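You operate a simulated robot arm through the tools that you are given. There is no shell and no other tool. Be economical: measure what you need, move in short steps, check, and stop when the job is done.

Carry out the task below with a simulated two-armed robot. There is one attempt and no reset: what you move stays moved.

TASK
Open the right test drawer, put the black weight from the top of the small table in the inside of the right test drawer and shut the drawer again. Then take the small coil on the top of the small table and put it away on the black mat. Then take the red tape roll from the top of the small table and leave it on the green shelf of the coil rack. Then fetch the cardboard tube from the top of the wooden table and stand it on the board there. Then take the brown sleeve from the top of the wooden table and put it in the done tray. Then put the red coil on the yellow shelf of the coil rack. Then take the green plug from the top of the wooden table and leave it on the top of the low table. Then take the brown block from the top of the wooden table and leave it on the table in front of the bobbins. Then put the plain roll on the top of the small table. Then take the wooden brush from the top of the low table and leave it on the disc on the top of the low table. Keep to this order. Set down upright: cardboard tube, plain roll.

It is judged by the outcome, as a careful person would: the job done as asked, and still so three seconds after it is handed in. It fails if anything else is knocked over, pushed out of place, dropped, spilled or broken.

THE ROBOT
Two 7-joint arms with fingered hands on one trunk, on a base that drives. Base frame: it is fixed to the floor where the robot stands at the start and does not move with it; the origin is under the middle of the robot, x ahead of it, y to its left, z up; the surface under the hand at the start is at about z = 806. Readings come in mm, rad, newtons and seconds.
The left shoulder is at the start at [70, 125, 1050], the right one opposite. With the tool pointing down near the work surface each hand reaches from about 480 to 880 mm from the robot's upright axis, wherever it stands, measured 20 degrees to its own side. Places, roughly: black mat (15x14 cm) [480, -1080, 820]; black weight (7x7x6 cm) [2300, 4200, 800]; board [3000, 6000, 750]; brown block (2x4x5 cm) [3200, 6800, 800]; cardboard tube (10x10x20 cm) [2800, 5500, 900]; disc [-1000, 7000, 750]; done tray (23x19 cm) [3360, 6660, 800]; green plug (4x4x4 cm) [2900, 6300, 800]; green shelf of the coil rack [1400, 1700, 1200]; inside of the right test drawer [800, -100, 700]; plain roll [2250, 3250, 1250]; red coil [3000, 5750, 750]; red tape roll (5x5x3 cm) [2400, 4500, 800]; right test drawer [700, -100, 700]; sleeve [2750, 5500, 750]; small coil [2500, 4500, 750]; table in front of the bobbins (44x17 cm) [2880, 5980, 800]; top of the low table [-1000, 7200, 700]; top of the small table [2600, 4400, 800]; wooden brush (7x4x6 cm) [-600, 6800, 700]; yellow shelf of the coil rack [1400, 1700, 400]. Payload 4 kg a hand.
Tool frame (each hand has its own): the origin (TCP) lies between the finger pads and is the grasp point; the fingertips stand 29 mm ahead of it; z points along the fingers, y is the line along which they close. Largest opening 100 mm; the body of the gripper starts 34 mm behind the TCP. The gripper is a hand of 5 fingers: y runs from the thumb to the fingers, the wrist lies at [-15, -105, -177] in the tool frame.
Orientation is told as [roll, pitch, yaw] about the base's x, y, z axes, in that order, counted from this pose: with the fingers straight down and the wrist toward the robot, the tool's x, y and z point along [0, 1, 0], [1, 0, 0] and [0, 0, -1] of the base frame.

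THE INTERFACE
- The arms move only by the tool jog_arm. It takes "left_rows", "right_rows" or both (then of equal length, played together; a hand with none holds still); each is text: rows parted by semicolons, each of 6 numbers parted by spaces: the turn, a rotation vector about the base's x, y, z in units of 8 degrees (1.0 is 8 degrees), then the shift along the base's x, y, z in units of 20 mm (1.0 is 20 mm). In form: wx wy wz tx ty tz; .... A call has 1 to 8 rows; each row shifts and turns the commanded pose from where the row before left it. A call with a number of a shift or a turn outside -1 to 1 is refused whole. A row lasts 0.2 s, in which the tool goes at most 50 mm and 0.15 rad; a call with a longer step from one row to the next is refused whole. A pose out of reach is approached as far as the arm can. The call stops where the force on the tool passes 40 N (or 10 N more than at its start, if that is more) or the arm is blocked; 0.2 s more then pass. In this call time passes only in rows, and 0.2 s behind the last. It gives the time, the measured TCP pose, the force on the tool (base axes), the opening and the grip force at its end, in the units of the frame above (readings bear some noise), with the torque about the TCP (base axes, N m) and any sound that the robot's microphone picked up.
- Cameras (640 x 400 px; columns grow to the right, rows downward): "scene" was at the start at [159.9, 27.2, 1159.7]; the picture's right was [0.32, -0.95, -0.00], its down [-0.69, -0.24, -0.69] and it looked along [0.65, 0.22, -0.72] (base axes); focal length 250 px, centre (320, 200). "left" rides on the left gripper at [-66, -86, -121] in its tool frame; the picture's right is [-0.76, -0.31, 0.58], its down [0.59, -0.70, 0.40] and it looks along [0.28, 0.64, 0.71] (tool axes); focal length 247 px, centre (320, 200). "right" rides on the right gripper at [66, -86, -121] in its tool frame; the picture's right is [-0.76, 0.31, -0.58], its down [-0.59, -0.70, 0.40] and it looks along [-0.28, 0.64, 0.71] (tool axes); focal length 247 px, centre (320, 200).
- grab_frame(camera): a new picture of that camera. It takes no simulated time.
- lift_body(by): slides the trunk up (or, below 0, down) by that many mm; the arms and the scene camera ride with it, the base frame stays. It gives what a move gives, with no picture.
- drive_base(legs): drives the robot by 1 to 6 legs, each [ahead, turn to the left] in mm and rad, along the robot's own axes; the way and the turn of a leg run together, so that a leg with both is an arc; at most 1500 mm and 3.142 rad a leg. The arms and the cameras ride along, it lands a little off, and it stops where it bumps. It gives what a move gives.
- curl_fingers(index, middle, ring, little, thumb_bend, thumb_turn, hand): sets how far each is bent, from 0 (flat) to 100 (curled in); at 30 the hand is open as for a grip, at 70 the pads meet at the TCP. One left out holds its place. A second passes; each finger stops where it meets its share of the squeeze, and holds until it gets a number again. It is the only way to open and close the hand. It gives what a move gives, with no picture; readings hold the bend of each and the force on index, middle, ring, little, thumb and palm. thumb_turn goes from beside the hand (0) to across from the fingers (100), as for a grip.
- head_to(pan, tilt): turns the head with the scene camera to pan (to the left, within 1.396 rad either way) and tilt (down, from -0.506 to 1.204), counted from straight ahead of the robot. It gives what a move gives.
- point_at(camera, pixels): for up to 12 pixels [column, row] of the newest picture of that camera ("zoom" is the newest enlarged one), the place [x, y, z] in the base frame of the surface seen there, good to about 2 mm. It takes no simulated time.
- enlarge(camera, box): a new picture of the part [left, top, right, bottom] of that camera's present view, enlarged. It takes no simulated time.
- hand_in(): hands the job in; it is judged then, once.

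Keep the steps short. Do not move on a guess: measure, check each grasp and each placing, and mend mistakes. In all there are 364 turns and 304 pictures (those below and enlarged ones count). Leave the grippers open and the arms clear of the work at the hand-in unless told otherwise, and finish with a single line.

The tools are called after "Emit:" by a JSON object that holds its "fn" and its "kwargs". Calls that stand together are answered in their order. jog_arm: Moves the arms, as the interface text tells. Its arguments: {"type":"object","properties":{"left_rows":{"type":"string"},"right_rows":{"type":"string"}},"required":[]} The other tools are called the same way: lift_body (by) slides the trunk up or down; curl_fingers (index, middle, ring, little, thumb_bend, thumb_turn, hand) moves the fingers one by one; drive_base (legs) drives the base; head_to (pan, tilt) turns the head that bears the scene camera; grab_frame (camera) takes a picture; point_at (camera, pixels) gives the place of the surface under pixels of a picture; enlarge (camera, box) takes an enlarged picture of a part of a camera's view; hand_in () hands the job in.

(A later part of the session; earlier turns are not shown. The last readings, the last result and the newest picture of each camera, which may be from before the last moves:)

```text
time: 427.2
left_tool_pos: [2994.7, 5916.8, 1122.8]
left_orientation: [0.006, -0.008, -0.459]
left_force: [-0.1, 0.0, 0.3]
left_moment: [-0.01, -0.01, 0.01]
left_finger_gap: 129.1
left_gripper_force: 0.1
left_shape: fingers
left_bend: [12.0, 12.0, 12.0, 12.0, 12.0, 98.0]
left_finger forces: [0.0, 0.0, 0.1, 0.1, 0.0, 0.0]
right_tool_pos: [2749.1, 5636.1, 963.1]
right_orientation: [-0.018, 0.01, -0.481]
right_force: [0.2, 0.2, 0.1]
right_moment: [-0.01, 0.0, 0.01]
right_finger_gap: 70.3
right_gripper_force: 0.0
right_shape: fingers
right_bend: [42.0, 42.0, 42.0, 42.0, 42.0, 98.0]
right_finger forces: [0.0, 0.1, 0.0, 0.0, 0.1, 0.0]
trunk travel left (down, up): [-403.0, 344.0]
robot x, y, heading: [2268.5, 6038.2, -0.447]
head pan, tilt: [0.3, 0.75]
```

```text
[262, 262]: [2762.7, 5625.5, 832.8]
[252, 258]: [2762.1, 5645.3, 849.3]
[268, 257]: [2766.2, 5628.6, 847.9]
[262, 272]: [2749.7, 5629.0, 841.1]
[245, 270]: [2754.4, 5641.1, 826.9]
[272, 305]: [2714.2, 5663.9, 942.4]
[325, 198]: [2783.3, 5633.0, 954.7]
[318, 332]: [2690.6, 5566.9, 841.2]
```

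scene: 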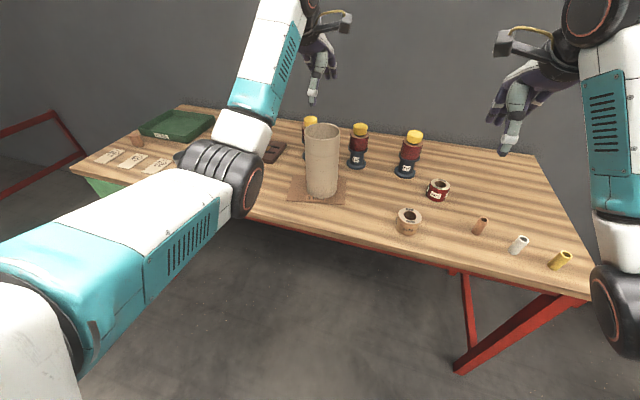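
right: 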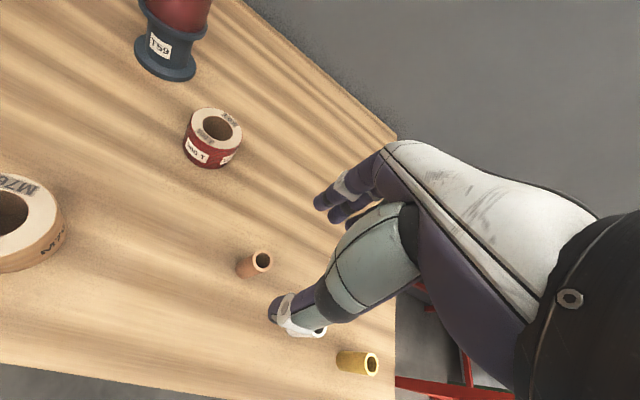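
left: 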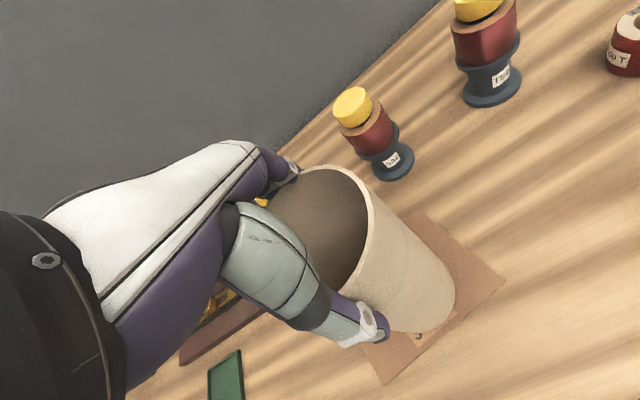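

Sleeve centre is (2760,5635). I'll shift 8 mm ahead and lower to z≈840.

Emit:
{"fn": "jog_arm", "kwargs": {"right_rows": "0 0 0 0.4 -0.15 -0.5; 0 0 0 0 0 -1; 0 0 0 0 0 -1; 0 0 0 0 0 -1; 0 0 0 0 0 -1; 0 0 0 0 0 -0.9"}}

Emit:
{"fn": "grab_frame", "kwargs": {"camera": "right"}}

```text
time: 428.6
left_tool_pos: [2993.2, 5917.3, 1124.1]
left_orientation: [0.006, -0.006, -0.458]
left_force: [-0.3, -0.1, -0.2]
left_moment: [-0.07, 0.02, -0.01]
left_finger_gap: 129.3
left_gripper_force: 0.1
left_shape: fingers
left_bend: [12.0, 12.0, 12.0, 12.0, 12.0, 98.0]
left_finger forces: [0.0, 0.0, 0.1, 0.1, 0.1, 0.0]
right_tool_pos: [2756.2, 5633.6, 855.6]
right_orientation: [-0.017, 0.011, -0.483]
right_force: [0.1, 0.2, 0.0]
right_moment: [0.02, 0.03, 0.0]
right_finger_gap: 70.4
right_gripper_force: 0.3
right_shape: fingers
right_bend: [42.0, 42.0, 42.0, 42.0, 42.0, 98.0]
right_finger forces: [0.1, 0.1, 0.0, 0.1, 0.1, 0.0]
trunk travel left (down, up): [-403.0, 344.0]
robot x, y, heading: [2269.1, 6036.1, -0.443]
head pan, tilt: [0.3, 0.75]
```

```text
175 pictures are left
```

right: 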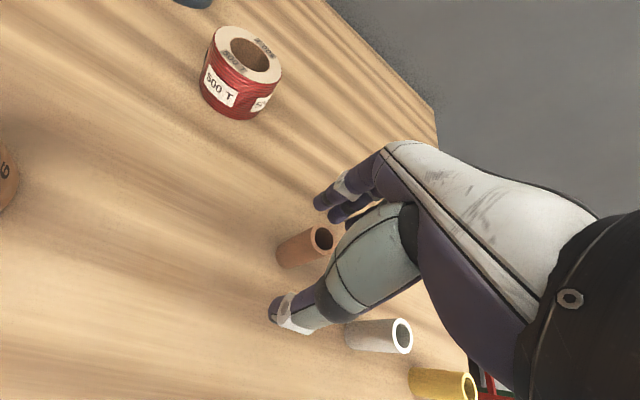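

The sleeve lies between thumb and fingers. I'll lower 14 mm more and close gently.

Emit:
{"fn": "jog_arm", "kwargs": {"right_rows": "0 0 0 0 0 -0.7"}}

Emit:
{"fn": "curl_fingers", "kwargs": {"hand": "right", "index": 74, "middle": 74, "ring": 74, "little": 74, "thumb_bend": 74}}

Emit:
{"fn": "grab_frame", "kwargs": {"camera": "right"}}

```text
time: 429.0
left_tool_pos: [2994.4, 5918.7, 1123.0]
left_orientation: [0.006, -0.005, -0.459]
left_force: [0.0, -0.3, -0.3]
left_moment: [-0.01, -0.01, -0.02]
left_finger_gap: 129.1
left_gripper_force: 0.1
left_shape: fingers
left_bend: [12.0, 12.0, 12.0, 12.0, 12.0, 98.0]
left_finger forces: [0.1, 0.0, 0.0, 0.1, 0.0, 0.0]
right_tool_pos: [2758.1, 5632.2, 841.2]
right_orientation: [-0.015, 0.008, -0.483]
right_force: [-0.5, -0.5, 0.2]
right_moment: [-0.05, 0.01, 0.02]
right_finger_gap: 70.2
right_gripper_force: 0.1
right_shape: fingers
right_bend: [42.0, 42.0, 42.0, 42.0, 42.0, 98.0]
right_finger forces: [0.0, 0.0, 0.0, 0.0, 0.0, 0.0]
trunk travel left (down, up): [-403.0, 344.0]
robot x, y, heading: [2267.8, 6041.3, -0.443]
head pan, tilt: [0.3, 0.75]
```

```text
time: 430.0
left_tool_pos: [2994.3, 5917.1, 1122.5]
left_orientation: [0.005, -0.006, -0.458]
left_force: [-0.7, 0.2, 0.3]
left_moment: [0.02, 0.01, -0.01]
left_finger_gap: 129.0
left_gripper_force: 0.0
left_shape: fingers
left_bend: [12.0, 12.0, 12.0, 12.0, 12.0, 98.0]
left_finger forces: [0.0, 0.0, 0.0, 0.1, 0.0, 0.0]
right_tool_pos: [2757.2, 5632.7, 841.3]
right_orientation: [-0.018, 0.01, -0.482]
right_force: [0.6, 0.0, -0.1]
right_moment: [-0.07, 0.03, -0.01]
right_finger_gap: 12.2
right_gripper_force: 10.3
right_shape: fingers
right_bend: [73.0, 72.0, 74.0, 74.0, 66.0, 95.0]
right_finger forces: [6.3, 4.7, 0.0, 0.0, 10.0, 0.0]
trunk travel left (down, up): [-403.0, 344.0]
robot x, y, heading: [2267.1, 6038.7, -0.442]
head pan, tilt: [0.3, 0.75]
```

```text
174 pictures are left
```

right: 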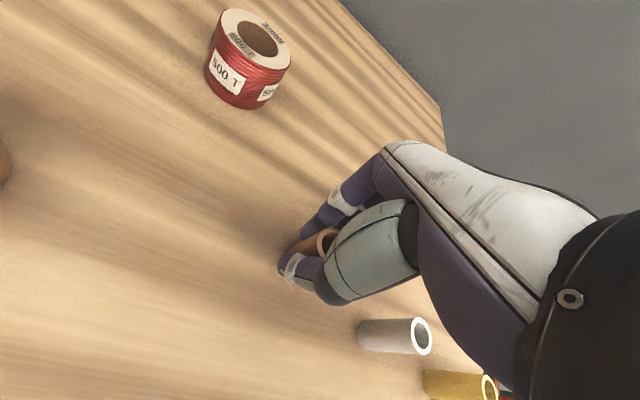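

The sleeve is gripped (10 N). I'll raise the right hand, back off, and drive along to the tray.

Emit:
{"fn": "jog_arm", "kwargs": {"right_rows": "0 0 0 0 0 1; 0 0 0 0 0 1; 0 0 0 0 0 1; 0 0 0 0 0 1; 0 0 0 0 0 1; 0 0 0 0 0 1; 0 0 0 0 0 1; 0 0 0 0 0 1"}}

Emit:
{"fn": "grab_frame", "kwargs": {"camera": "right"}}

Emit:
{"fn": "drive_base", "kwargs": {"legs": [[-450, 0], [0, 1.693], [1000, 0], [0, -1.57]]}}

Emit:
{"fn": "head_to", "kwargs": {"pan": 0.0, "tilt": 0.55}}

Emit:
{"fn": "grab_frame", "kwargs": {"camera": "scene"}}

```text
time: 431.8
left_tool_pos: [2994.0, 5917.8, 1123.4]
left_orientation: [0.006, -0.005, -0.459]
left_force: [-0.1, 1.0, 0.1]
left_moment: [-0.02, -0.02, 0.01]
left_finger_gap: 129.4
left_gripper_force: 0.0
left_shape: fingers
left_bend: [12.0, 12.0, 12.0, 12.0, 12.0, 98.0]
left_finger forces: [0.0, 0.0, 0.0, 0.0, 0.1, 0.1]
right_tool_pos: [2758.1, 5634.5, 1002.0]
right_orientation: [-0.015, 0.012, -0.482]
right_force: [0.0, -0.2, 0.3]
right_moment: [0.01, -0.03, -0.01]
right_finger_gap: 11.8
right_gripper_force: 10.4
right_shape: fingers
right_bend: [73.0, 72.0, 74.0, 74.0, 66.0, 95.0]
right_finger forces: [6.3, 4.8, 0.0, 0.0, 9.9, 0.1]
trunk travel left (down, up): [-403.0, 344.0]
robot x, y, heading: [2270.5, 6042.0, -0.443]
head pan, tilt: [0.3, 0.75]
```

```text
173 pictures are left
```

right: 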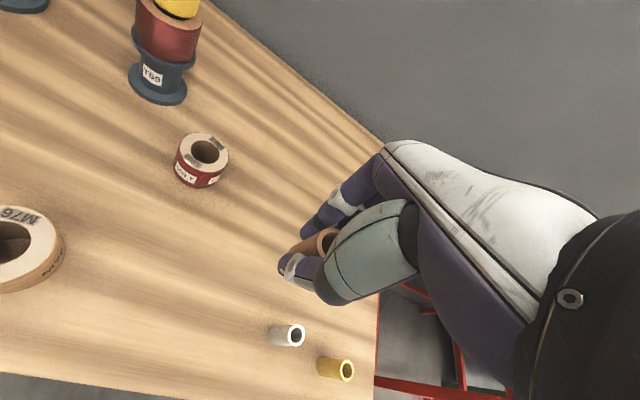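

```text
time: 447.4
left_tool_pos: [2924.1, 7158.9, 1123.3]
left_orientation: [0.006, -0.006, -0.319]
left_force: [-0.2, -0.6, 0.9]
left_moment: [0.03, 0.04, -0.02]
left_finger_gap: 129.0
left_gripper_force: 0.2
left_shape: fingers
left_bend: [12.0, 12.0, 12.0, 12.0, 12.0, 98.0]
left_finger forces: [0.1, 0.1, 0.1, 0.0, 0.1, 0.0]
right_tool_pos: [2731.9, 6844.7, 1001.1]
right_orientation: [-0.015, 0.011, -0.341]
right_force: [-0.5, -0.7, -0.2]
right_moment: [0.0, 0.01, 0.0]
right_finger_gap: 11.6
right_gripper_force: 9.8
right_shape: fingers
right_bend: [73.0, 72.0, 74.0, 74.0, 67.0, 95.0]
right_finger forces: [5.7, 4.4, 0.0, 0.0, 8.9, 0.0]
trunk travel left (down, up): [-403.0, 344.0]
robot x, y, heading: [2189.2, 7175.9, -0.306]
head pan, tilt: [0.3, 0.75]
```

```text
time: 448.2
left_tool_pos: [2923.7, 7158.1, 1121.8]
left_orientation: [0.005, -0.004, -0.318]
left_force: [0.8, 0.0, -0.4]
left_moment: [0.03, -0.01, 0.02]
left_finger_gap: 129.1
left_gripper_force: 0.0
left_shape: fingers
left_bend: [12.0, 12.0, 12.0, 12.0, 12.0, 98.0]
left_finger forces: [0.0, 0.1, 0.1, 0.0, 0.0, 0.1]
right_tool_pos: [2730.6, 6843.6, 1002.3]
right_orientation: [-0.017, 0.011, -0.342]
right_force: [-0.2, -0.8, -0.1]
right_moment: [0.02, 0.0, -0.01]
right_finger_gap: 11.2
right_gripper_force: 10.1
right_shape: fingers
right_bend: [73.0, 72.0, 74.0, 74.0, 67.0, 95.0]
right_finger forces: [5.7, 4.3, 0.0, 0.0, 8.9, 0.1]
trunk travel left (down, up): [-403.0, 344.0]
robot x, y, heading: [2187.3, 7181.6, -0.302]
head pan, tilt: [0.0, 0.55]
```

```text
172 pictures are left
```

scene: 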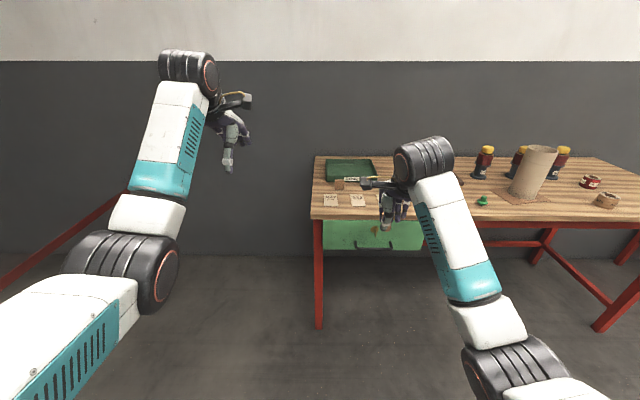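

The DONE tray is at (350,172), the brown block at (339,185), and cards in front. I'll measure.

Emit:
{"fn": "enlarge", "kwargs": {"camera": "scene", "box": [300, 140, 420, 220]}}

Emit:
{"fn": "point_at", "kwargs": {"camera": "scene", "pixels": [[350, 170], [328, 178], [373, 161], [332, 161], [370, 178], [339, 185], [318, 216], [420, 216], [385, 215]]}}

```text
5.00 times, centred on (360, 180) of scene
```

zoom: 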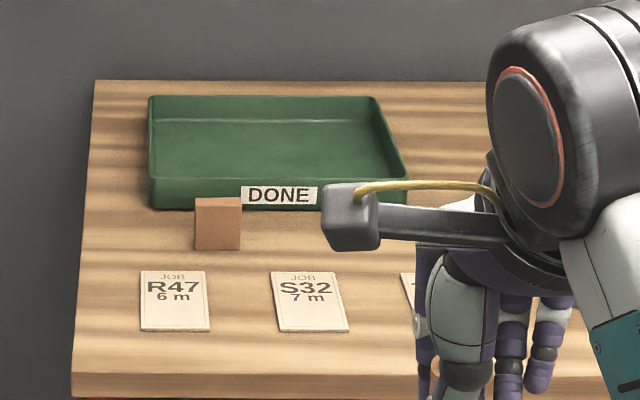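

```text
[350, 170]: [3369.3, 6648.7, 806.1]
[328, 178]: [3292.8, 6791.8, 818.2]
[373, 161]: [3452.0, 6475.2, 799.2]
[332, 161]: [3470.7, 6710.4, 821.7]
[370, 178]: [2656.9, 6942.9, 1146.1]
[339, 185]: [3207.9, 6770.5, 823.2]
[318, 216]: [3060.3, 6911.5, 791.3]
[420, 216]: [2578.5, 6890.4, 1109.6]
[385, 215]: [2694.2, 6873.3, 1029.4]
```

The tray floor is at z 806, centred at about (3370,6650). I'll extend the right arm 160 mm, then drive so the sleeve comes over the tray.

Emit:
{"fn": "jog_arm", "kwargs": {"right_rows": "0 0 0 0.95 -0.3 0; 0 0 0 0.95 -0.3 0; 0 0 0 0.95 -0.3 0; 0 0 0 0.95 -0.3 0; 0 0 0 0.95 -0.3 0; 0 0 0 0.95 -0.3 0; 0 0 0 0.95 -0.3 0; 0 0 0 0.95 -0.3 0"}}

Emit:
{"fn": "drive_base", "kwargs": {"legs": [[490, 0]]}}

Emit:
{"fn": "grab_frame", "kwargs": {"camera": "right"}}

Emit:
{"fn": "head_to", "kwargs": {"pan": -0.2, "tilt": 0.7}}

Emit:
{"fn": "grab_frame", "kwargs": {"camera": "scene"}}

```text
time: 450.0
left_tool_pos: [2923.8, 7158.0, 1122.4]
left_orientation: [0.005, -0.005, -0.319]
left_force: [-0.1, 0.5, 0.8]
left_moment: [-0.02, 0.03, -0.02]
left_finger_gap: 128.8
left_gripper_force: 0.1
left_shape: fingers
left_bend: [12.0, 12.0, 12.0, 12.0, 12.0, 98.0]
left_finger forces: [0.0, 0.1, 0.0, 0.0, 0.0, 0.1]
right_tool_pos: [2883.2, 6796.5, 1001.4]
right_orientation: [-0.018, 0.012, -0.342]
right_force: [0.2, 0.8, -0.2]
right_moment: [-0.02, 0.04, 0.0]
right_finger_gap: 11.3
right_gripper_force: 9.4
right_shape: fingers
right_bend: [73.0, 72.0, 74.0, 74.0, 67.0, 95.0]
right_finger forces: [5.6, 4.5, 0.0, 0.0, 9.0, 0.1]
trunk travel left (down, up): [-403.0, 344.0]
robot x, y, heading: [2186.9, 7181.7, -0.304]
head pan, tilt: [0.0, 0.55]
```

```text
time: 452.8
left_tool_pos: [3384.3, 7012.9, 1121.5]
left_orientation: [0.004, -0.003, -0.32]
left_force: [-0.1, 0.3, 0.0]
left_moment: [0.01, 0.0, 0.0]
left_finger_gap: 129.3
left_gripper_force: 0.2
left_shape: fingers
left_bend: [12.0, 12.0, 12.0, 12.0, 12.0, 98.0]
left_finger forces: [0.1, 0.0, 0.1, 0.0, 0.0, 0.1]
right_tool_pos: [3342.4, 6652.0, 999.7]
right_orientation: [-0.017, 0.011, -0.342]
right_force: [0.6, 0.9, 0.1]
right_moment: [0.0, 0.0, 0.0]
right_finger_gap: 11.4
right_gripper_force: 10.0
right_shape: fingers
right_bend: [73.0, 72.0, 74.0, 74.0, 67.0, 95.0]
right_finger forces: [5.5, 4.4, 0.0, 0.0, 8.9, 0.1]
trunk travel left (down, up): [-403.0, 344.0]
robot x, y, heading: [2649.1, 7032.5, -0.308]
head pan, tilt: [0.0, 0.55]
```

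```text
170 pictures are left
```

right: 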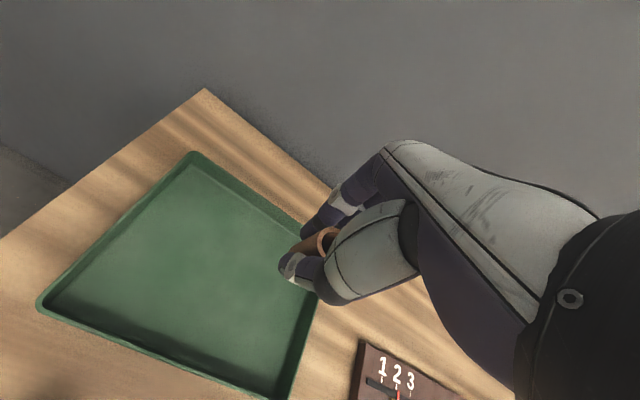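

```text
time: 453.6
left_tool_pos: [3384.9, 7013.9, 1122.9]
left_orientation: [0.005, -0.006, -0.318]
left_force: [-0.5, 0.0, 0.9]
left_moment: [-0.02, -0.01, 0.0]
left_finger_gap: 129.1
left_gripper_force: 0.0
left_shape: fingers
left_bend: [12.0, 12.0, 12.0, 12.0, 12.0, 98.0]
left_finger forces: [0.0, 0.0, 0.0, 0.0, 0.0, 0.0]
right_tool_pos: [3341.5, 6651.2, 1001.2]
right_orientation: [-0.017, 0.01, -0.34]
right_force: [0.0, -0.8, 0.7]
right_moment: [0.04, -0.02, 0.02]
right_finger_gap: 11.3
right_gripper_force: 10.0
right_shape: fingers
right_bend: [73.0, 72.0, 74.0, 74.0, 67.0, 95.0]
right_finger forces: [5.6, 4.6, 0.0, 0.1, 8.9, 0.0]
trunk travel left (down, up): [-403.0, 344.0]
robot x, y, heading: [2649.0, 7032.9, -0.303]
head pan, tilt: [-0.201, 0.7]
```

```text
169 pictures are left
```

scene: 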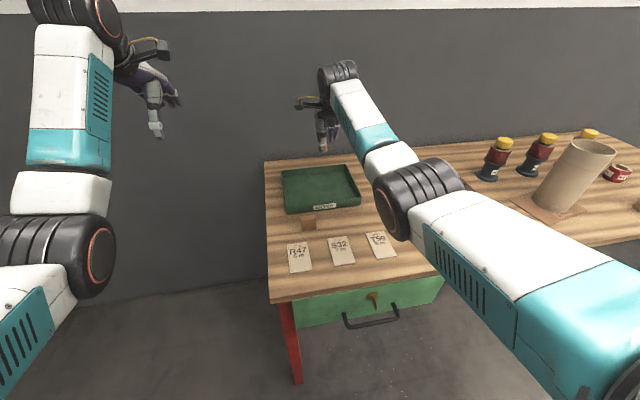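

Emit:
{"fn": "point_at", "kwargs": {"camera": "right", "pixels": [[192, 155], [42, 303], [270, 390], [300, 240], [190, 280], [240, 300], [280, 330], [308, 300]]}}

```text
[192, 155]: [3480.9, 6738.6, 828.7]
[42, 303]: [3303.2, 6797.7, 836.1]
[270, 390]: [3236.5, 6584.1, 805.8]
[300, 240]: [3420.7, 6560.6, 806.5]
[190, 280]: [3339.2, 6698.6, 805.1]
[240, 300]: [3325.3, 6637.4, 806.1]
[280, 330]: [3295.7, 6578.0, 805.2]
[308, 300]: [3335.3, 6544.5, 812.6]
```

The sleeve is over the tray interior. Before lowering, I'll check the right elbow's height over the table things.

Emit:
{"fn": "point_at", "kwargs": {"camera": "scene", "pixels": [[420, 180], [392, 215], [385, 160], [460, 215], [560, 170]]}}

Emit:
{"fn": "jog_arm", "kwargs": {"right_rows": "0 0 0 0 0 -1; 0 0 0 0 0 -1; 0 0 0 0 0 -1; 0 0 0 0 0 -1; 0 0 0 0 0 -1"}}

Emit:
{"fn": "grab_frame", "kwargs": {"camera": "right"}}

```text
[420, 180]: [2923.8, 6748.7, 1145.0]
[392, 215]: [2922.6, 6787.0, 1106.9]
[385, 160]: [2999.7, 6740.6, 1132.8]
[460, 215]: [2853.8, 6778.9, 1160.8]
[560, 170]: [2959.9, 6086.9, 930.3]
```

```text
time: 454.8
left_tool_pos: [3384.1, 7012.9, 1123.2]
left_orientation: [0.006, -0.006, -0.318]
left_force: [-0.3, -0.3, 0.4]
left_moment: [-0.02, -0.02, 0.02]
left_finger_gap: 129.1
left_gripper_force: 0.1
left_shape: fingers
left_bend: [12.0, 12.0, 12.0, 12.0, 12.0, 98.0]
left_finger forces: [0.0, 0.0, 0.0, 0.0, 0.1, 0.0]
right_tool_pos: [3342.3, 6652.0, 899.9]
right_orientation: [-0.018, 0.011, -0.342]
right_force: [0.4, 0.2, 0.4]
right_moment: [-0.06, -0.02, -0.04]
right_finger_gap: 11.2
right_gripper_force: 9.5
right_shape: fingers
right_bend: [73.0, 72.0, 74.0, 74.0, 67.0, 95.0]
right_finger forces: [5.4, 4.6, 0.0, 0.0, 8.9, 0.1]
trunk travel left (down, up): [-403.0, 344.0]
robot x, y, heading: [2650.5, 7031.0, -0.308]
head pan, tilt: [-0.201, 0.7]
```

```text
168 pictures are left
```

right: 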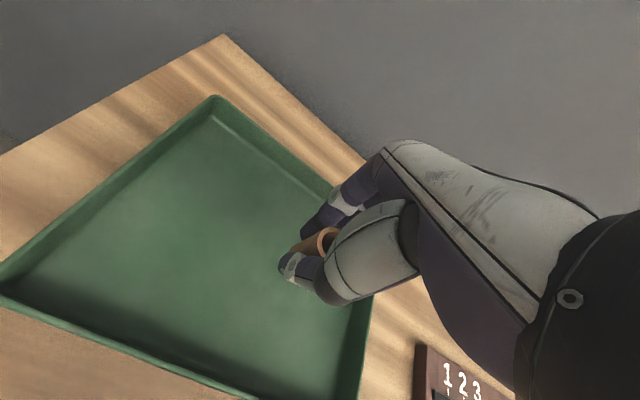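

The elbow is high and clear. Continuing down to contact.

Emit:
{"fn": "jog_arm", "kwargs": {"right_rows": "0 0 0 0 0 -1; 0 0 0 0 0 -1; 0 0 0 0 0 -0.3"}}

Emit:
{"fn": "jog_arm", "kwargs": {"right_rows": "0 0 0 0 0 -0.2; 0 0 0 0 0 -0.15"}}

```text
time: 455.6
left_tool_pos: [3382.7, 7012.7, 1122.7]
left_orientation: [0.005, -0.005, -0.32]
left_force: [0.7, -0.2, -0.5]
left_moment: [0.0, 0.03, 0.0]
left_finger_gap: 129.4
left_gripper_force: 0.1
left_shape: fingers
left_bend: [12.0, 12.0, 12.0, 12.0, 12.0, 98.0]
left_finger forces: [0.1, 0.1, 0.0, 0.1, 0.1, 0.1]
right_tool_pos: [3342.4, 6650.0, 853.0]
right_orientation: [-0.017, 0.01, -0.344]
right_force: [-0.6, 1.0, 0.1]
right_moment: [-0.01, 0.02, -0.02]
right_finger_gap: 11.2
right_gripper_force: 9.8
right_shape: fingers
right_bend: [73.0, 72.0, 74.0, 74.0, 67.0, 95.0]
right_finger forces: [5.3, 4.6, 0.1, 0.0, 8.8, 0.1]
trunk travel left (down, up): [-403.0, 344.0]
robot x, y, heading: [2647.6, 7038.4, -0.304]
head pan, tilt: [-0.201, 0.7]
```

```text
time: 456.2
left_tool_pos: [3384.2, 7012.5, 1122.6]
left_orientation: [0.007, -0.006, -0.317]
left_force: [0.3, -0.2, -0.4]
left_moment: [-0.01, 0.03, 0.0]
left_finger_gap: 129.0
left_gripper_force: 0.0
left_shape: fingers
left_bend: [12.0, 12.0, 12.0, 12.0, 12.0, 98.0]
left_finger forces: [0.0, 0.0, 0.0, 0.1, 0.0, 0.1]
right_tool_pos: [3340.9, 6650.0, 847.3]
right_orientation: [-0.017, 0.01, -0.342]
right_force: [1.0, 0.4, 0.2]
right_moment: [0.02, 0.01, 0.02]
right_finger_gap: 10.9
right_gripper_force: 9.2
right_shape: fingers
right_bend: [73.0, 72.0, 74.0, 74.0, 67.0, 95.0]
right_finger forces: [5.4, 4.6, 0.0, 0.0, 8.9, 0.1]
trunk travel left (down, up): [-403.0, 344.0]
robot x, y, heading: [2643.9, 7035.8, -0.308]
head pan, tilt: [-0.201, 0.7]
```

Emit:
{"fn": "jog_arm", "kwargs": {"right_rows": "0 0 0 0 0 -0.15; 0 0 0 0 0 -0.1"}}

Emit:
{"fn": "enlarge", "kwargs": {"camera": "scene", "box": [250, 80, 410, 230]}}

```text
time: 456.8
left_tool_pos: [3383.9, 7013.9, 1124.5]
left_orientation: [0.006, -0.007, -0.318]
left_force: [0.8, 1.0, -0.7]
left_moment: [-0.01, 0.0, 0.01]
left_finger_gap: 129.2
left_gripper_force: 0.0
left_shape: fingers
left_bend: [12.0, 12.0, 12.0, 12.0, 12.0, 98.0]
left_finger forces: [0.0, 0.0, 0.0, 0.0, 0.0, 0.0]
right_tool_pos: [3343.2, 6650.9, 844.4]
right_orientation: [-0.016, 0.005, -0.343]
right_force: [-0.2, -1.9, 7.6]
right_moment: [0.02, 0.03, 0.01]
right_finger_gap: 10.6
right_gripper_force: 11.1
right_shape: fingers
right_bend: [73.0, 73.0, 74.0, 74.0, 67.0, 95.0]
right_finger forces: [6.0, 6.6, 0.1, 0.0, 9.4, 0.0]
trunk travel left (down, up): [-403.0, 344.0]
robot x, y, heading: [2649.3, 7027.4, -0.306]
head pan, tilt: [-0.201, 0.7]
```

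```text
2.67 times, centred on (330, 155) of scene
```

zoom: 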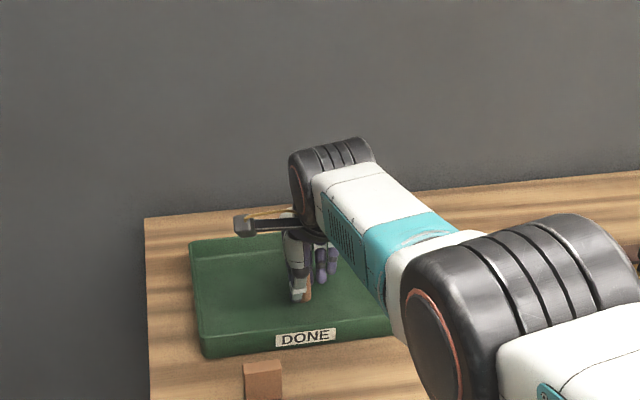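

Contact with the tray floor. Opening, then rising.

Emit:
{"fn": "curl_fingers", "kwargs": {"hand": "right", "index": 42, "middle": 42, "ring": 42, "little": 42, "thumb_bend": 42}}

Emit:
{"fn": "jog_arm", "kwargs": {"right_rows": "0 0 0 0 0 1; 0 0 0 0 0 1; 0 0 0 0 0 1; 0 0 0 0 0 1; 0 0 0 0 0 1; 0 0 0 0 0 1; 0 0 0 0 0 1; 0 0 0 0 0 1"}}

Emit:
{"fn": "grab_frame", "kwargs": {"camera": "right"}}

```text
time: 457.8
left_tool_pos: [3383.7, 7013.3, 1123.0]
left_orientation: [0.005, -0.005, -0.32]
left_force: [-0.2, 0.0, 0.7]
left_moment: [0.0, -0.02, 0.01]
left_finger_gap: 129.3
left_gripper_force: 0.0
left_shape: fingers
left_bend: [12.0, 12.0, 12.0, 12.0, 12.0, 98.0]
left_finger forces: [0.1, 0.0, 0.0, 0.0, 0.0, 0.1]
right_tool_pos: [3342.1, 6650.3, 842.8]
right_orientation: [-0.017, 0.01, -0.342]
right_force: [1.2, 0.3, 0.2]
right_moment: [0.0, -0.02, 0.03]
right_finger_gap: 69.4
right_gripper_force: 0.0
right_shape: fingers
right_bend: [42.0, 42.0, 42.0, 42.0, 42.0, 97.0]
right_finger forces: [0.0, 0.0, 0.1, 0.1, 0.0, 0.1]
trunk travel left (down, up): [-403.0, 344.0]
robot x, y, heading: [2650.2, 7033.0, -0.302]
head pan, tilt: [-0.201, 0.7]
```

```text
time: 459.6
left_tool_pos: [3383.6, 7012.0, 1123.4]
left_orientation: [0.006, -0.006, -0.317]
left_force: [-0.5, -0.2, 0.4]
left_moment: [-0.01, 0.0, 0.02]
left_finger_gap: 129.0
left_gripper_force: 0.1
left_shape: fingers
left_bend: [12.0, 12.0, 12.0, 12.0, 12.0, 98.0]
left_finger forces: [0.1, 0.1, 0.0, 0.1, 0.1, 0.0]
right_tool_pos: [3341.0, 6650.8, 1003.5]
right_orientation: [-0.017, 0.011, -0.343]
right_force: [0.3, 1.1, -0.3]
right_moment: [0.02, 0.0, 0.04]
right_finger_gap: 69.2
right_gripper_force: 0.0
right_shape: fingers
right_bend: [42.0, 42.0, 42.0, 42.0, 42.0, 97.0]
right_finger forces: [0.0, 0.0, 0.0, 0.0, 0.0, 0.0]
trunk travel left (down, up): [-403.0, 344.0]
robot x, y, heading: [2652.9, 7033.1, -0.307]
head pan, tilt: [-0.201, 0.7]
```

```text
166 pictures are left
```

right: 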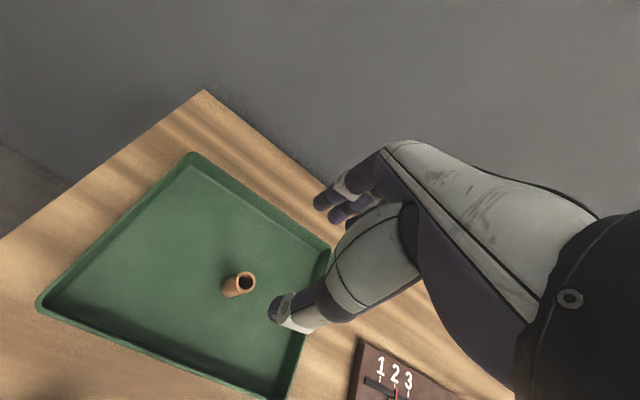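

The sleeve stands in the DONE tray. Next is the red coil, which I'll pick with the right hand. Back off, go along the table, and face it.

Emit:
{"fn": "drive_base", "kwargs": {"legs": [[-480, 0], [0, -1.584], [1020, 0], [0, 1.57]]}}

Emit:
{"fn": "head_to", "kwargs": {"pan": -0.1, "tilt": 0.6}}

Emit:
{"fn": "grab_frame", "kwargs": {"camera": "scene"}}

Emit:
{"fn": "grab_frame", "kwargs": {"camera": "right"}}

```text
time: 475.2
left_tool_pos: [2613.2, 6196.9, 1123.9]
left_orientation: [0.007, -0.005, -0.309]
left_force: [-0.8, 0.1, 0.4]
left_moment: [0.0, -0.03, -0.01]
left_finger_gap: 129.1
left_gripper_force: 0.1
left_shape: fingers
left_bend: [12.0, 12.0, 12.0, 12.0, 12.0, 98.0]
left_finger forces: [0.0, 0.0, 0.0, 0.0, 0.0, 0.1]
right_tool_pos: [2575.5, 5832.8, 1001.1]
right_orientation: [-0.017, 0.011, -0.334]
right_force: [-0.3, 0.5, 0.6]
right_moment: [-0.02, -0.01, -0.02]
right_finger_gap: 69.6
right_gripper_force: 0.1
right_shape: fingers
right_bend: [42.0, 42.0, 42.0, 42.0, 42.0, 98.0]
right_finger forces: [0.0, 0.0, 0.0, 0.0, 0.0, 0.1]
trunk travel left (down, up): [-403.0, 344.0]
robot x, y, heading: [1876.0, 6209.2, -0.292]
head pan, tilt: [-0.201, 0.7]
```

```text
time: 475.9
left_tool_pos: [2613.4, 6196.5, 1123.2]
left_orientation: [0.006, -0.005, -0.307]
left_force: [-0.7, 0.1, 0.6]
left_moment: [-0.01, 0.01, -0.02]
left_finger_gap: 129.3
left_gripper_force: 0.1
left_shape: fingers
left_bend: [12.0, 12.0, 12.0, 12.0, 12.0, 98.0]
left_finger forces: [0.0, 0.1, 0.1, 0.1, 0.1, 0.0]
right_tool_pos: [2575.9, 5833.0, 1002.0]
right_orientation: [-0.018, 0.011, -0.332]
right_force: [-0.4, -0.3, 0.6]
right_moment: [0.03, -0.03, -0.01]
right_finger_gap: 69.6
right_gripper_force: 0.0
right_shape: fingers
right_bend: [42.0, 42.0, 42.0, 42.0, 42.0, 98.0]
right_finger forces: [0.0, 0.0, 0.0, 0.1, 0.0, 0.1]
trunk travel left (down, up): [-403.0, 344.0]
robot x, y, heading: [1878.1, 6212.3, -0.294]
head pan, tilt: [-0.099, 0.6]
```

```text
165 pictures are left
```

scene: 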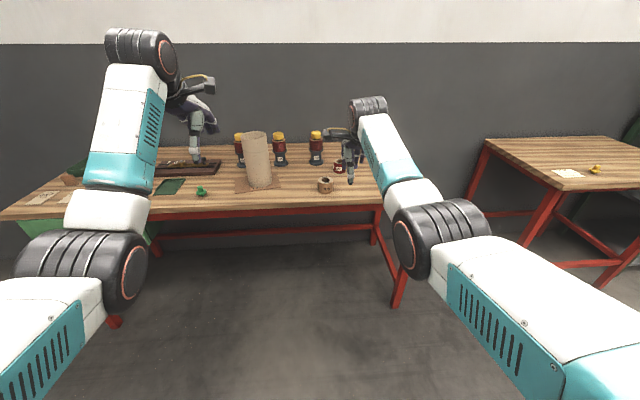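

```text
164 pictures are left
```

right: 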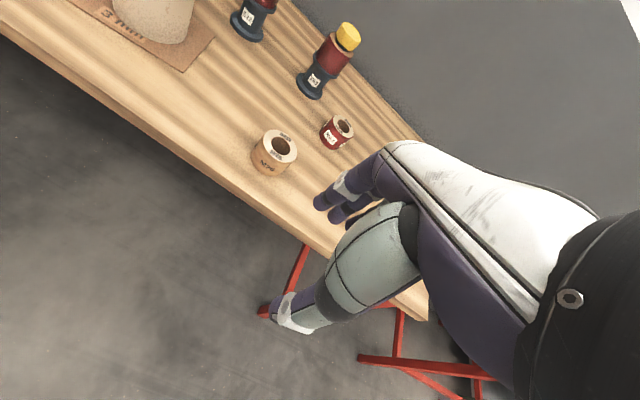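

I'll measure the red coil from the wrist view (337,132).

Emit:
{"fn": "point_at", "kwargs": {"camera": "right", "pixels": [[335, 122], [350, 130], [338, 135], [347, 121], [330, 138], [343, 128], [282, 135], [290, 155], [266, 142]]}}

```text
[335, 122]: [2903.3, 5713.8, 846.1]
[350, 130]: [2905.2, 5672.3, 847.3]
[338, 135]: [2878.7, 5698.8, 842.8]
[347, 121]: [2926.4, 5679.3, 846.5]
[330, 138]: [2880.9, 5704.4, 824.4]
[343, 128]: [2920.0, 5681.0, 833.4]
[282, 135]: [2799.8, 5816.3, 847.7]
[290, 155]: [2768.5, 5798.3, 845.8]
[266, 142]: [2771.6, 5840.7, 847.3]
```

Red coil centre is (2903,5694), top z 847. I'll turn -0.034 and drive 357 mm.

Emit:
{"fn": "drive_base", "kwargs": {"legs": [[0, -0.034], [355, 0]]}}

Emit:
{"fn": "curl_fingers", "kwargs": {"hand": "right", "index": 34, "middle": 34, "ring": 34, "little": 34, "thumb_bend": 34}}

Emit:
{"fn": "grab_frame", "kwargs": {"camera": "right"}}

```text
time: 478.6
left_tool_pos: [2951.8, 6056.1, 1123.1]
left_orientation: [0.004, -0.006, -0.341]
left_force: [0.4, -0.8, -0.4]
left_moment: [0.02, -0.02, -0.03]
left_finger_gap: 129.2
left_gripper_force: 0.1
left_shape: fingers
left_bend: [12.0, 12.0, 12.0, 12.0, 12.0, 98.0]
left_finger forces: [0.1, 0.0, 0.0, 0.0, 0.0, 0.0]
right_tool_pos: [2903.0, 5694.7, 1001.9]
right_orientation: [-0.017, 0.011, -0.364]
right_force: [-0.1, -0.3, -0.5]
right_moment: [0.02, -0.01, 0.01]
right_finger_gap: 69.5
right_gripper_force: 0.1
right_shape: fingers
right_bend: [42.0, 42.0, 42.0, 42.0, 42.0, 98.0]
right_finger forces: [0.0, 0.0, 0.1, 0.0, 0.0, 0.0]
trunk travel left (down, up): [-403.0, 344.0]
robot x, y, heading: [2219.6, 6092.3, -0.325]
head pan, tilt: [-0.099, 0.6]
```

```text
time: 479.6
left_tool_pos: [2952.1, 6056.6, 1122.5]
left_orientation: [0.004, -0.005, -0.34]
left_force: [-0.3, 0.3, 0.4]
left_moment: [0.02, -0.01, -0.01]
left_finger_gap: 129.0
left_gripper_force: 0.1
left_shape: fingers
left_bend: [12.0, 12.0, 12.0, 12.0, 12.0, 98.0]
left_finger forces: [0.0, 0.1, 0.0, 0.0, 0.0, 0.0]
right_tool_pos: [2902.5, 5695.1, 1002.8]
right_orientation: [-0.017, 0.01, -0.365]
right_force: [1.1, -0.3, 0.0]
right_moment: [-0.01, 0.02, -0.03]
right_finger_gap: 88.8
right_gripper_force: 0.1
right_shape: fingers
right_bend: [34.0, 34.0, 34.0, 34.0, 34.0, 98.0]
right_finger forces: [0.0, 0.0, 0.1, 0.0, 0.0, 0.0]
trunk travel left (down, up): [-403.0, 344.0]
robot x, y, heading: [2217.9, 6094.0, -0.322]
head pan, tilt: [-0.099, 0.6]
```

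```text
163 pictures are left
```

right: 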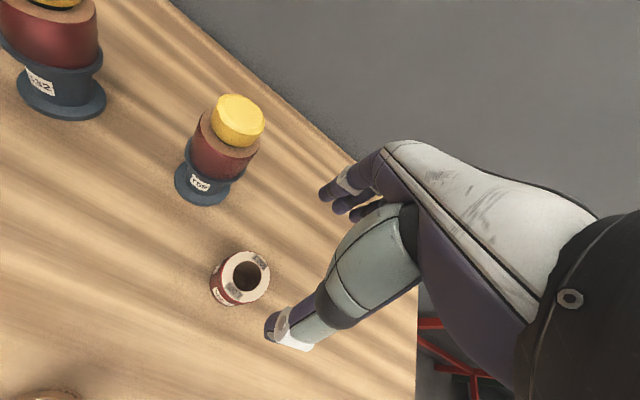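

Emit:
{"fn": "point_at", "kwargs": {"camera": "right", "pixels": [[225, 275], [267, 275], [245, 253], [240, 300], [262, 292], [205, 190], [240, 115]]}}

```text
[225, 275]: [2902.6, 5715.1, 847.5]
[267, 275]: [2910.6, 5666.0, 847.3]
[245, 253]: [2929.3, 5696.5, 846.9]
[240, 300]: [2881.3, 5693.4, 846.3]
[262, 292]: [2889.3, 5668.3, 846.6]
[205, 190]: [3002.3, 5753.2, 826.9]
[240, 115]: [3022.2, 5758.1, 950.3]
```

Coil centre is (2905,5691). I'll shift 6 mm right and lower.

Emit:
{"fn": "jog_arm", "kwargs": {"right_rows": "0 0 0 0.03 -0.3 -1; 0 0 0 0 0 -1; 0 0 0 0 0 -1; 0 0 0 0 0 -1; 0 0 0 0 0 -1; 0 0 0 0 0 -1; 0 0 0 0 0 -1"}}

Emit:
{"fn": "grab_frame", "kwargs": {"camera": "right"}}

```text
time: 481.2
left_tool_pos: [2952.7, 6056.0, 1122.3]
left_orientation: [0.005, -0.006, -0.342]
left_force: [-0.1, 0.1, 0.2]
left_moment: [-0.01, -0.03, 0.02]
left_finger_gap: 129.2
left_gripper_force: 0.0
left_shape: fingers
left_bend: [12.0, 12.0, 12.0, 12.0, 12.0, 98.0]
left_finger forces: [0.0, 0.1, 0.0, 0.1, 0.0, 0.0]
right_tool_pos: [2904.5, 5688.9, 863.3]
right_orientation: [-0.017, 0.012, -0.367]
right_force: [0.7, -1.0, 0.7]
right_moment: [-0.03, 0.0, 0.02]
right_finger_gap: 88.8
right_gripper_force: 0.1
right_shape: fingers
right_bend: [34.0, 34.0, 34.0, 34.0, 34.0, 98.0]
right_finger forces: [0.0, 0.1, 0.0, 0.1, 0.0, 0.0]
trunk travel left (down, up): [-403.0, 344.0]
robot x, y, heading: [2216.4, 6090.3, -0.328]
head pan, tilt: [-0.099, 0.6]
```

```text
162 pictures are left
```

right: 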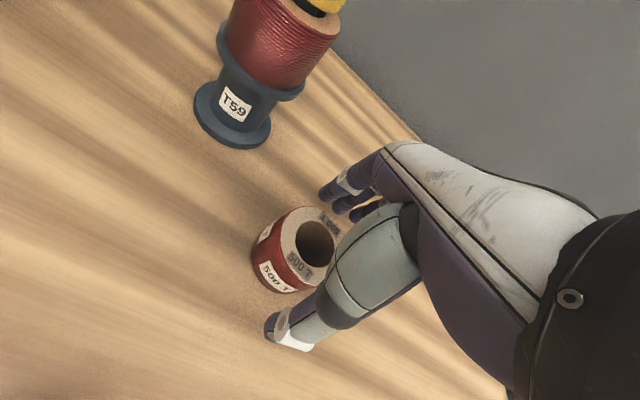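

It's well between the fingers. I'll lower 24 mm and close.

Emit:
{"fn": "jog_arm", "kwargs": {"right_rows": "0 0 0 0 0 -1; 0 0 0 0 0 -0.2"}}

Emit:
{"fn": "curl_fingers", "kwargs": {"hand": "right", "index": 72, "middle": 72, "ring": 72, "little": 72, "thumb_bend": 72}}

Emit:
{"fn": "jog_arm", "kwargs": {"right_rows": "0 0 0 0 0 1; 0 0 0 0 0 1; 0 0 0 0 0 1; 0 0 0 0 0 1; 0 0 0 0 0 1; 0 0 0 0 0 1; 0 0 0 0 0 1"}}

Emit:
{"fn": "grab_frame", "kwargs": {"camera": "right"}}

```text
time: 481.8
left_tool_pos: [2951.1, 6056.3, 1122.1]
left_orientation: [0.004, -0.004, -0.341]
left_force: [0.1, 0.7, -0.3]
left_moment: [0.0, -0.04, 0.0]
left_finger_gap: 129.2
left_gripper_force: 0.1
left_shape: fingers
left_bend: [12.0, 12.0, 12.0, 12.0, 12.0, 98.0]
left_finger forces: [0.0, 0.1, 0.0, 0.0, 0.0, 0.0]
right_tool_pos: [2898.9, 5690.0, 838.8]
right_orientation: [-0.015, 0.011, -0.364]
right_force: [-0.9, 0.0, 0.4]
right_moment: [-0.02, -0.01, 0.01]
right_finger_gap: 89.0
right_gripper_force: 0.0
right_shape: fingers
right_bend: [34.0, 34.0, 34.0, 34.0, 34.0, 98.0]
right_finger forces: [0.0, 0.0, 0.1, 0.0, 0.0, 0.1]
right hand out of reach, approached as far as the arm can: row 2
trunk travel left (down, up): [-403.0, 344.0]
robot x, y, heading: [2218.5, 6091.8, -0.329]
head pan, tilt: [-0.099, 0.6]
```

```text
time: 482.8
left_tool_pos: [2951.3, 6056.8, 1122.8]
left_orientation: [0.006, -0.005, -0.341]
left_force: [-0.4, -0.5, 0.1]
left_moment: [0.01, 0.02, 0.01]
left_finger_gap: 129.3
left_gripper_force: 0.1
left_shape: fingers
left_bend: [12.0, 12.0, 12.0, 12.0, 12.0, 98.0]
left_finger forces: [0.0, 0.0, 0.0, 0.0, 0.0, 0.0]
right_tool_pos: [2900.1, 5689.4, 838.6]
right_orientation: [-0.018, 0.011, -0.365]
right_force: [0.2, -0.5, 0.1]
right_moment: [-0.04, 0.0, 0.03]
right_finger_gap: 51.1
right_gripper_force: 20.6
right_shape: fingers
right_bend: [56.0, 60.0, 71.0, 72.0, 53.0, 95.0]
right_finger forces: [11.2, 8.1, 1.9, 0.1, 21.2, 0.1]
trunk travel left (down, up): [-403.0, 344.0]
robot x, y, heading: [2218.3, 6092.9, -0.325]
head pan, tilt: [-0.099, 0.6]
```

```text
time: 484.4
left_tool_pos: [2952.2, 6057.0, 1122.5]
left_orientation: [0.005, -0.004, -0.34]
left_force: [0.2, 0.9, 0.4]
left_moment: [0.01, -0.02, 0.0]
left_finger_gap: 129.0
left_gripper_force: 0.0
left_shape: fingers
left_bend: [12.0, 12.0, 12.0, 12.0, 12.0, 98.0]
left_finger forces: [0.1, 0.1, 0.0, 0.1, 0.1, 0.0]
right_tool_pos: [2902.7, 5689.5, 981.2]
right_orientation: [-0.017, 0.01, -0.366]
right_force: [-0.5, -1.0, -1.3]
right_moment: [0.03, -0.02, -0.01]
right_finger_gap: 50.8
right_gripper_force: 21.4
right_shape: fingers
right_bend: [56.0, 61.0, 71.0, 72.0, 53.0, 95.0]
right_finger forces: [11.2, 7.8, 1.8, 0.2, 21.1, 0.0]
trunk travel left (down, up): [-403.0, 344.0]
robot x, y, heading: [2219.1, 6093.5, -0.327]
head pan, tilt: [-0.099, 0.6]
```

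```text
161 pictures are left
```

right: 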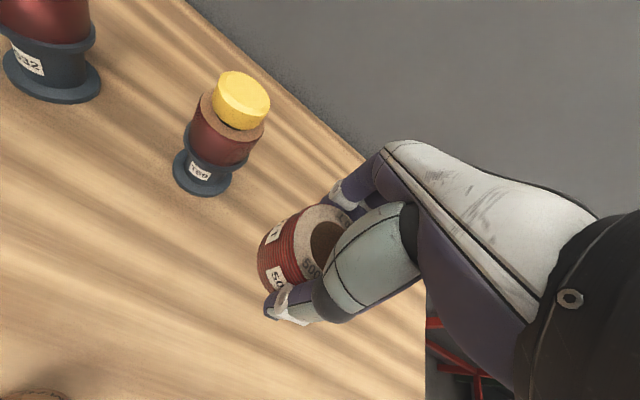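

The red coil is held (21 N), its bottom 39 mm below the TCP. I'll drive to the coil rack.

Emit:
{"fn": "drive_base", "kwargs": {"legs": [[-400, 0], [0, -1.557], [1500, 0], [414, 0], [0, -0.07], [1500, 0]]}}

Emit:
{"fn": "drive_base", "kwargs": {"legs": [[880, 0], [0, 1.634]]}}

Emit:
{"fn": "head_to", "kwargs": {"pan": -0.1, "tilt": 0.5}}

Emit:
{"fn": "grab_frame", "kwargs": {"camera": "scene"}}

```text
time: 507.6
left_tool_pos: [530.7, 2262.0, 1122.8]
left_orientation: [0.004, -0.006, -1.99]
left_force: [0.0, 0.0, 0.5]
left_moment: [-0.01, 0.01, 0.02]
left_finger_gap: 129.2
left_gripper_force: 0.0
left_shape: fingers
left_bend: [12.0, 12.0, 12.0, 12.0, 12.0, 98.0]
left_finger forces: [0.1, 0.0, 0.0, 0.0, 0.0, 0.0]
right_tool_pos: [169.7, 2342.4, 979.6]
right_orientation: [-0.016, 0.011, -2.014]
right_force: [-0.8, -0.4, -1.1]
right_moment: [0.01, 0.03, 0.02]
right_finger_gap: 50.2
right_gripper_force: 19.2
right_shape: fingers
right_bend: [57.0, 61.0, 71.0, 72.0, 53.0, 95.0]
right_finger forces: [10.3, 7.8, 2.0, 0.1, 19.1, 0.1]
trunk travel left (down, up): [-403.0, 344.0]
robot x, y, heading: [628.4, 2992.7, -1.979]
head pan, tilt: [-0.099, 0.6]
```

```text
time: 516.3
left_tool_pos: [997.6, 2094.9, 1122.6]
left_orientation: [0.006, -0.006, -0.4]
left_force: [-0.4, 0.2, 1.4]
left_moment: [-0.03, 0.02, 0.01]
left_finger_gap: 129.5
left_gripper_force: 0.0
left_shape: fingers
left_bend: [12.0, 12.0, 12.0, 12.0, 12.0, 98.0]
left_finger forces: [0.0, 0.1, 0.0, 0.0, 0.0, 0.0]
right_tool_pos: [924.9, 1731.4, 979.5]
right_orientation: [-0.019, 0.011, -0.422]
right_force: [-0.7, 0.9, -2.1]
right_moment: [-0.04, -0.04, -0.01]
right_finger_gap: 49.7
right_gripper_force: 19.1
right_shape: fingers
right_bend: [57.0, 61.0, 71.0, 72.0, 53.0, 95.0]
right_finger forces: [10.1, 7.9, 1.8, 0.1, 18.3, 0.0]
trunk travel left (down, up): [-403.0, 344.0]
robot x, y, heading: [270.6, 2178.4, -0.384]
head pan, tilt: [-0.099, 0.6]
```

```text
time: 517.0
left_tool_pos: [997.1, 2094.8, 1123.2]
left_orientation: [0.005, -0.007, -0.399]
left_force: [0.1, -0.1, 0.3]
left_moment: [0.01, 0.02, 0.02]
left_finger_gap: 129.2
left_gripper_force: 0.1
left_shape: fingers
left_bend: [12.0, 12.0, 12.0, 12.0, 12.0, 98.0]
left_finger forces: [0.0, 0.0, 0.1, 0.0, 0.0, 0.0]
right_tool_pos: [924.6, 1730.9, 980.3]
right_orientation: [-0.016, 0.009, -0.422]
right_force: [0.6, 0.4, -1.7]
right_moment: [-0.03, 0.04, 0.0]
right_finger_gap: 49.5
right_gripper_force: 18.7
right_shape: fingers
right_bend: [57.0, 61.0, 71.0, 72.0, 53.0, 95.0]
right_finger forces: [10.0, 7.8, 1.9, 0.0, 18.3, 0.0]
trunk travel left (down, up): [-403.0, 344.0]
robot x, y, heading: [268.5, 2179.0, -0.384]
head pan, tilt: [-0.099, 0.499]
```

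```text
160 pictures are left
```

scene: 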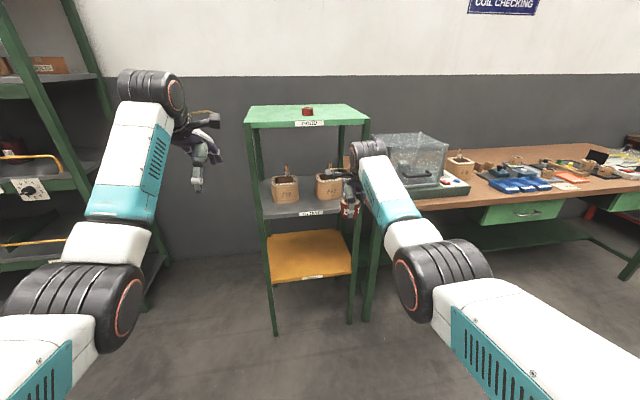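

I'll measure the yellow shelf's front edge and the grey shelf's underside.

Emit:
{"fn": "enlarge", "kwargs": {"camera": "scene", "box": [230, 160, 390, 340]}}

Emit:
{"fn": "point_at", "kwargs": {"camera": "scene", "pixels": [[310, 275], [280, 282], [342, 271], [310, 280], [275, 240], [345, 234], [300, 215], [275, 218], [340, 210], [272, 320], [349, 320]]}}

```text
2.22 times, centred on (310, 250) of scene
```

zoom: 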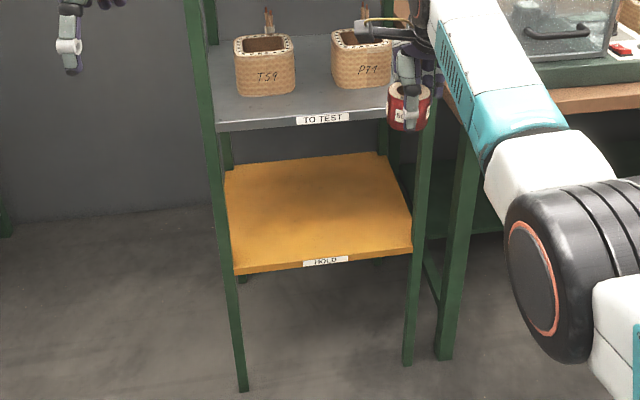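

```text
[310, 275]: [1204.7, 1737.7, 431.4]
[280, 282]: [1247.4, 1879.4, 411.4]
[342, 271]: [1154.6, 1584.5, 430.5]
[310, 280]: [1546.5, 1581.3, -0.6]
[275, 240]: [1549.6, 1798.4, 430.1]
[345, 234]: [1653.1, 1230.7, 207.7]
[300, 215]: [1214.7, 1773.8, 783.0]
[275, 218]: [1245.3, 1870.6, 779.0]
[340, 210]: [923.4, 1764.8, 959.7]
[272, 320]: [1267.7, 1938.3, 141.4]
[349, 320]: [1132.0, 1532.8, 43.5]
```

Yellow shelf: top z 430, front edge fwd≈596, between posts at lat 1811 and 2238. I'll move the left hand back and outward so it clears the post, then lower the trunk fully.

Emit:
{"fn": "jog_arm", "kwargs": {"left_rows": "0 0 0 -0.41 0.98 0; 0 0 0 -0.41 0.98 0; 0 0 0 -0.41 0.98 0; 0 0 0 -0.41 0.98 0; 0 0 0 -0.41 0.98 0; 0 0 0 -0.41 0.98 0"}}

Emit:
{"fn": "lift_body", "kwargs": {"by": -400}}

Emit:
{"fn": "jog_arm", "kwargs": {"right_rows": "0 0 0 0 0 -1; 0 0 0 0 0 -1; 0 0 0 0 0 -1; 0 0 0 0 0 -1; 0 0 0 0 0 -0.6"}}

Emit:
{"fn": "grab_frame", "kwargs": {"camera": "scene"}}

```text
time: 518.4
left_tool_pos: [948.7, 2213.0, 1122.9]
left_orientation: [0.004, -0.005, -0.4]
left_force: [-0.8, 1.0, -0.7]
left_moment: [-0.01, 0.02, 0.0]
left_finger_gap: 129.3
left_gripper_force: 0.0
left_shape: fingers
left_bend: [12.0, 12.0, 12.0, 12.0, 12.0, 98.0]
left_finger forces: [0.0, 0.0, 0.0, 0.1, 0.0, 0.0]
right_tool_pos: [924.6, 1731.9, 980.8]
right_orientation: [-0.018, 0.011, -0.422]
right_force: [-0.4, 0.2, -1.3]
right_moment: [-0.05, 0.0, 0.01]
right_finger_gap: 49.5
right_gripper_force: 18.9
right_shape: fingers
right_bend: [57.0, 61.0, 71.0, 72.0, 53.0, 95.0]
right_finger forces: [9.9, 7.8, 1.8, 0.1, 18.2, 0.1]
trunk travel left (down, up): [-403.0, 344.0]
robot x, y, heading: [268.9, 2175.5, -0.388]
head pan, tilt: [-0.099, 0.499]
```

```text
time: 522.2
left_tool_pos: [947.9, 2213.3, 723.4]
left_orientation: [0.005, -0.007, -0.398]
left_force: [0.4, 0.3, 0.1]
left_moment: [-0.04, 0.0, 0.02]
left_finger_gap: 129.1
left_gripper_force: 0.0
left_shape: fingers
left_bend: [12.0, 12.0, 12.0, 12.0, 12.0, 98.0]
left_finger forces: [0.1, 0.0, 0.0, 0.0, 0.0, 0.1]
right_tool_pos: [924.4, 1730.5, 580.3]
right_orientation: [-0.017, 0.011, -0.422]
right_force: [-0.2, 0.0, -1.7]
right_moment: [0.01, 0.01, 0.01]
right_finger_gap: 49.7
right_gripper_force: 19.4
right_shape: fingers
right_bend: [57.0, 61.0, 71.0, 72.0, 53.0, 95.0]
right_finger forces: [10.0, 7.8, 1.7, 0.1, 18.3, 0.0]
trunk travel left (down, up): [-3.0, 744.0]
robot x, y, heading: [266.8, 2177.3, -0.39]
head pan, tilt: [-0.099, 0.499]
```

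```text
time: 523.4
left_tool_pos: [947.7, 2212.7, 722.6]
left_orientation: [0.005, -0.005, -0.4]
left_force: [0.4, -0.2, 0.3]
left_moment: [0.02, 0.04, -0.02]
left_finger_gap: 129.2
left_gripper_force: 0.1
left_shape: fingers
left_bend: [12.0, 12.0, 12.0, 12.0, 12.0, 98.0]
left_finger forces: [0.0, 0.0, 0.1, 0.0, 0.0, 0.0]
right_tool_pos: [924.7, 1732.5, 485.0]
right_orientation: [-0.017, 0.01, -0.422]
right_force: [-0.4, -0.2, -1.6]
right_moment: [-0.04, 0.01, -0.02]
right_finger_gap: 49.4
right_gripper_force: 19.2
right_shape: fingers
right_bend: [57.0, 61.0, 71.0, 72.0, 53.0, 95.0]
right_finger forces: [9.8, 7.8, 1.8, 0.0, 18.2, 0.0]
trunk travel left (down, up): [-3.0, 744.0]
robot x, y, heading: [269.0, 2179.6, -0.386]
head pan, tilt: [-0.099, 0.499]
```

```text
158 pictures are left
```

scene: 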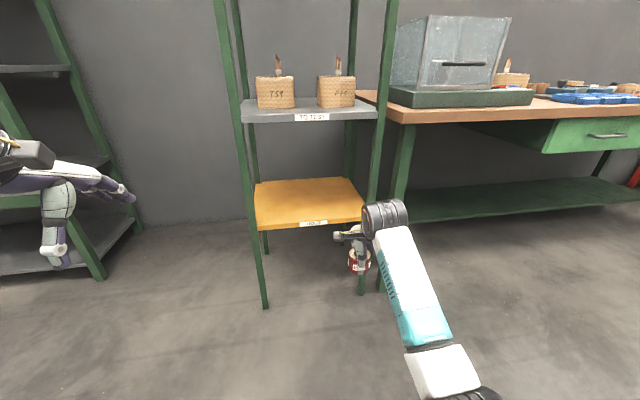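

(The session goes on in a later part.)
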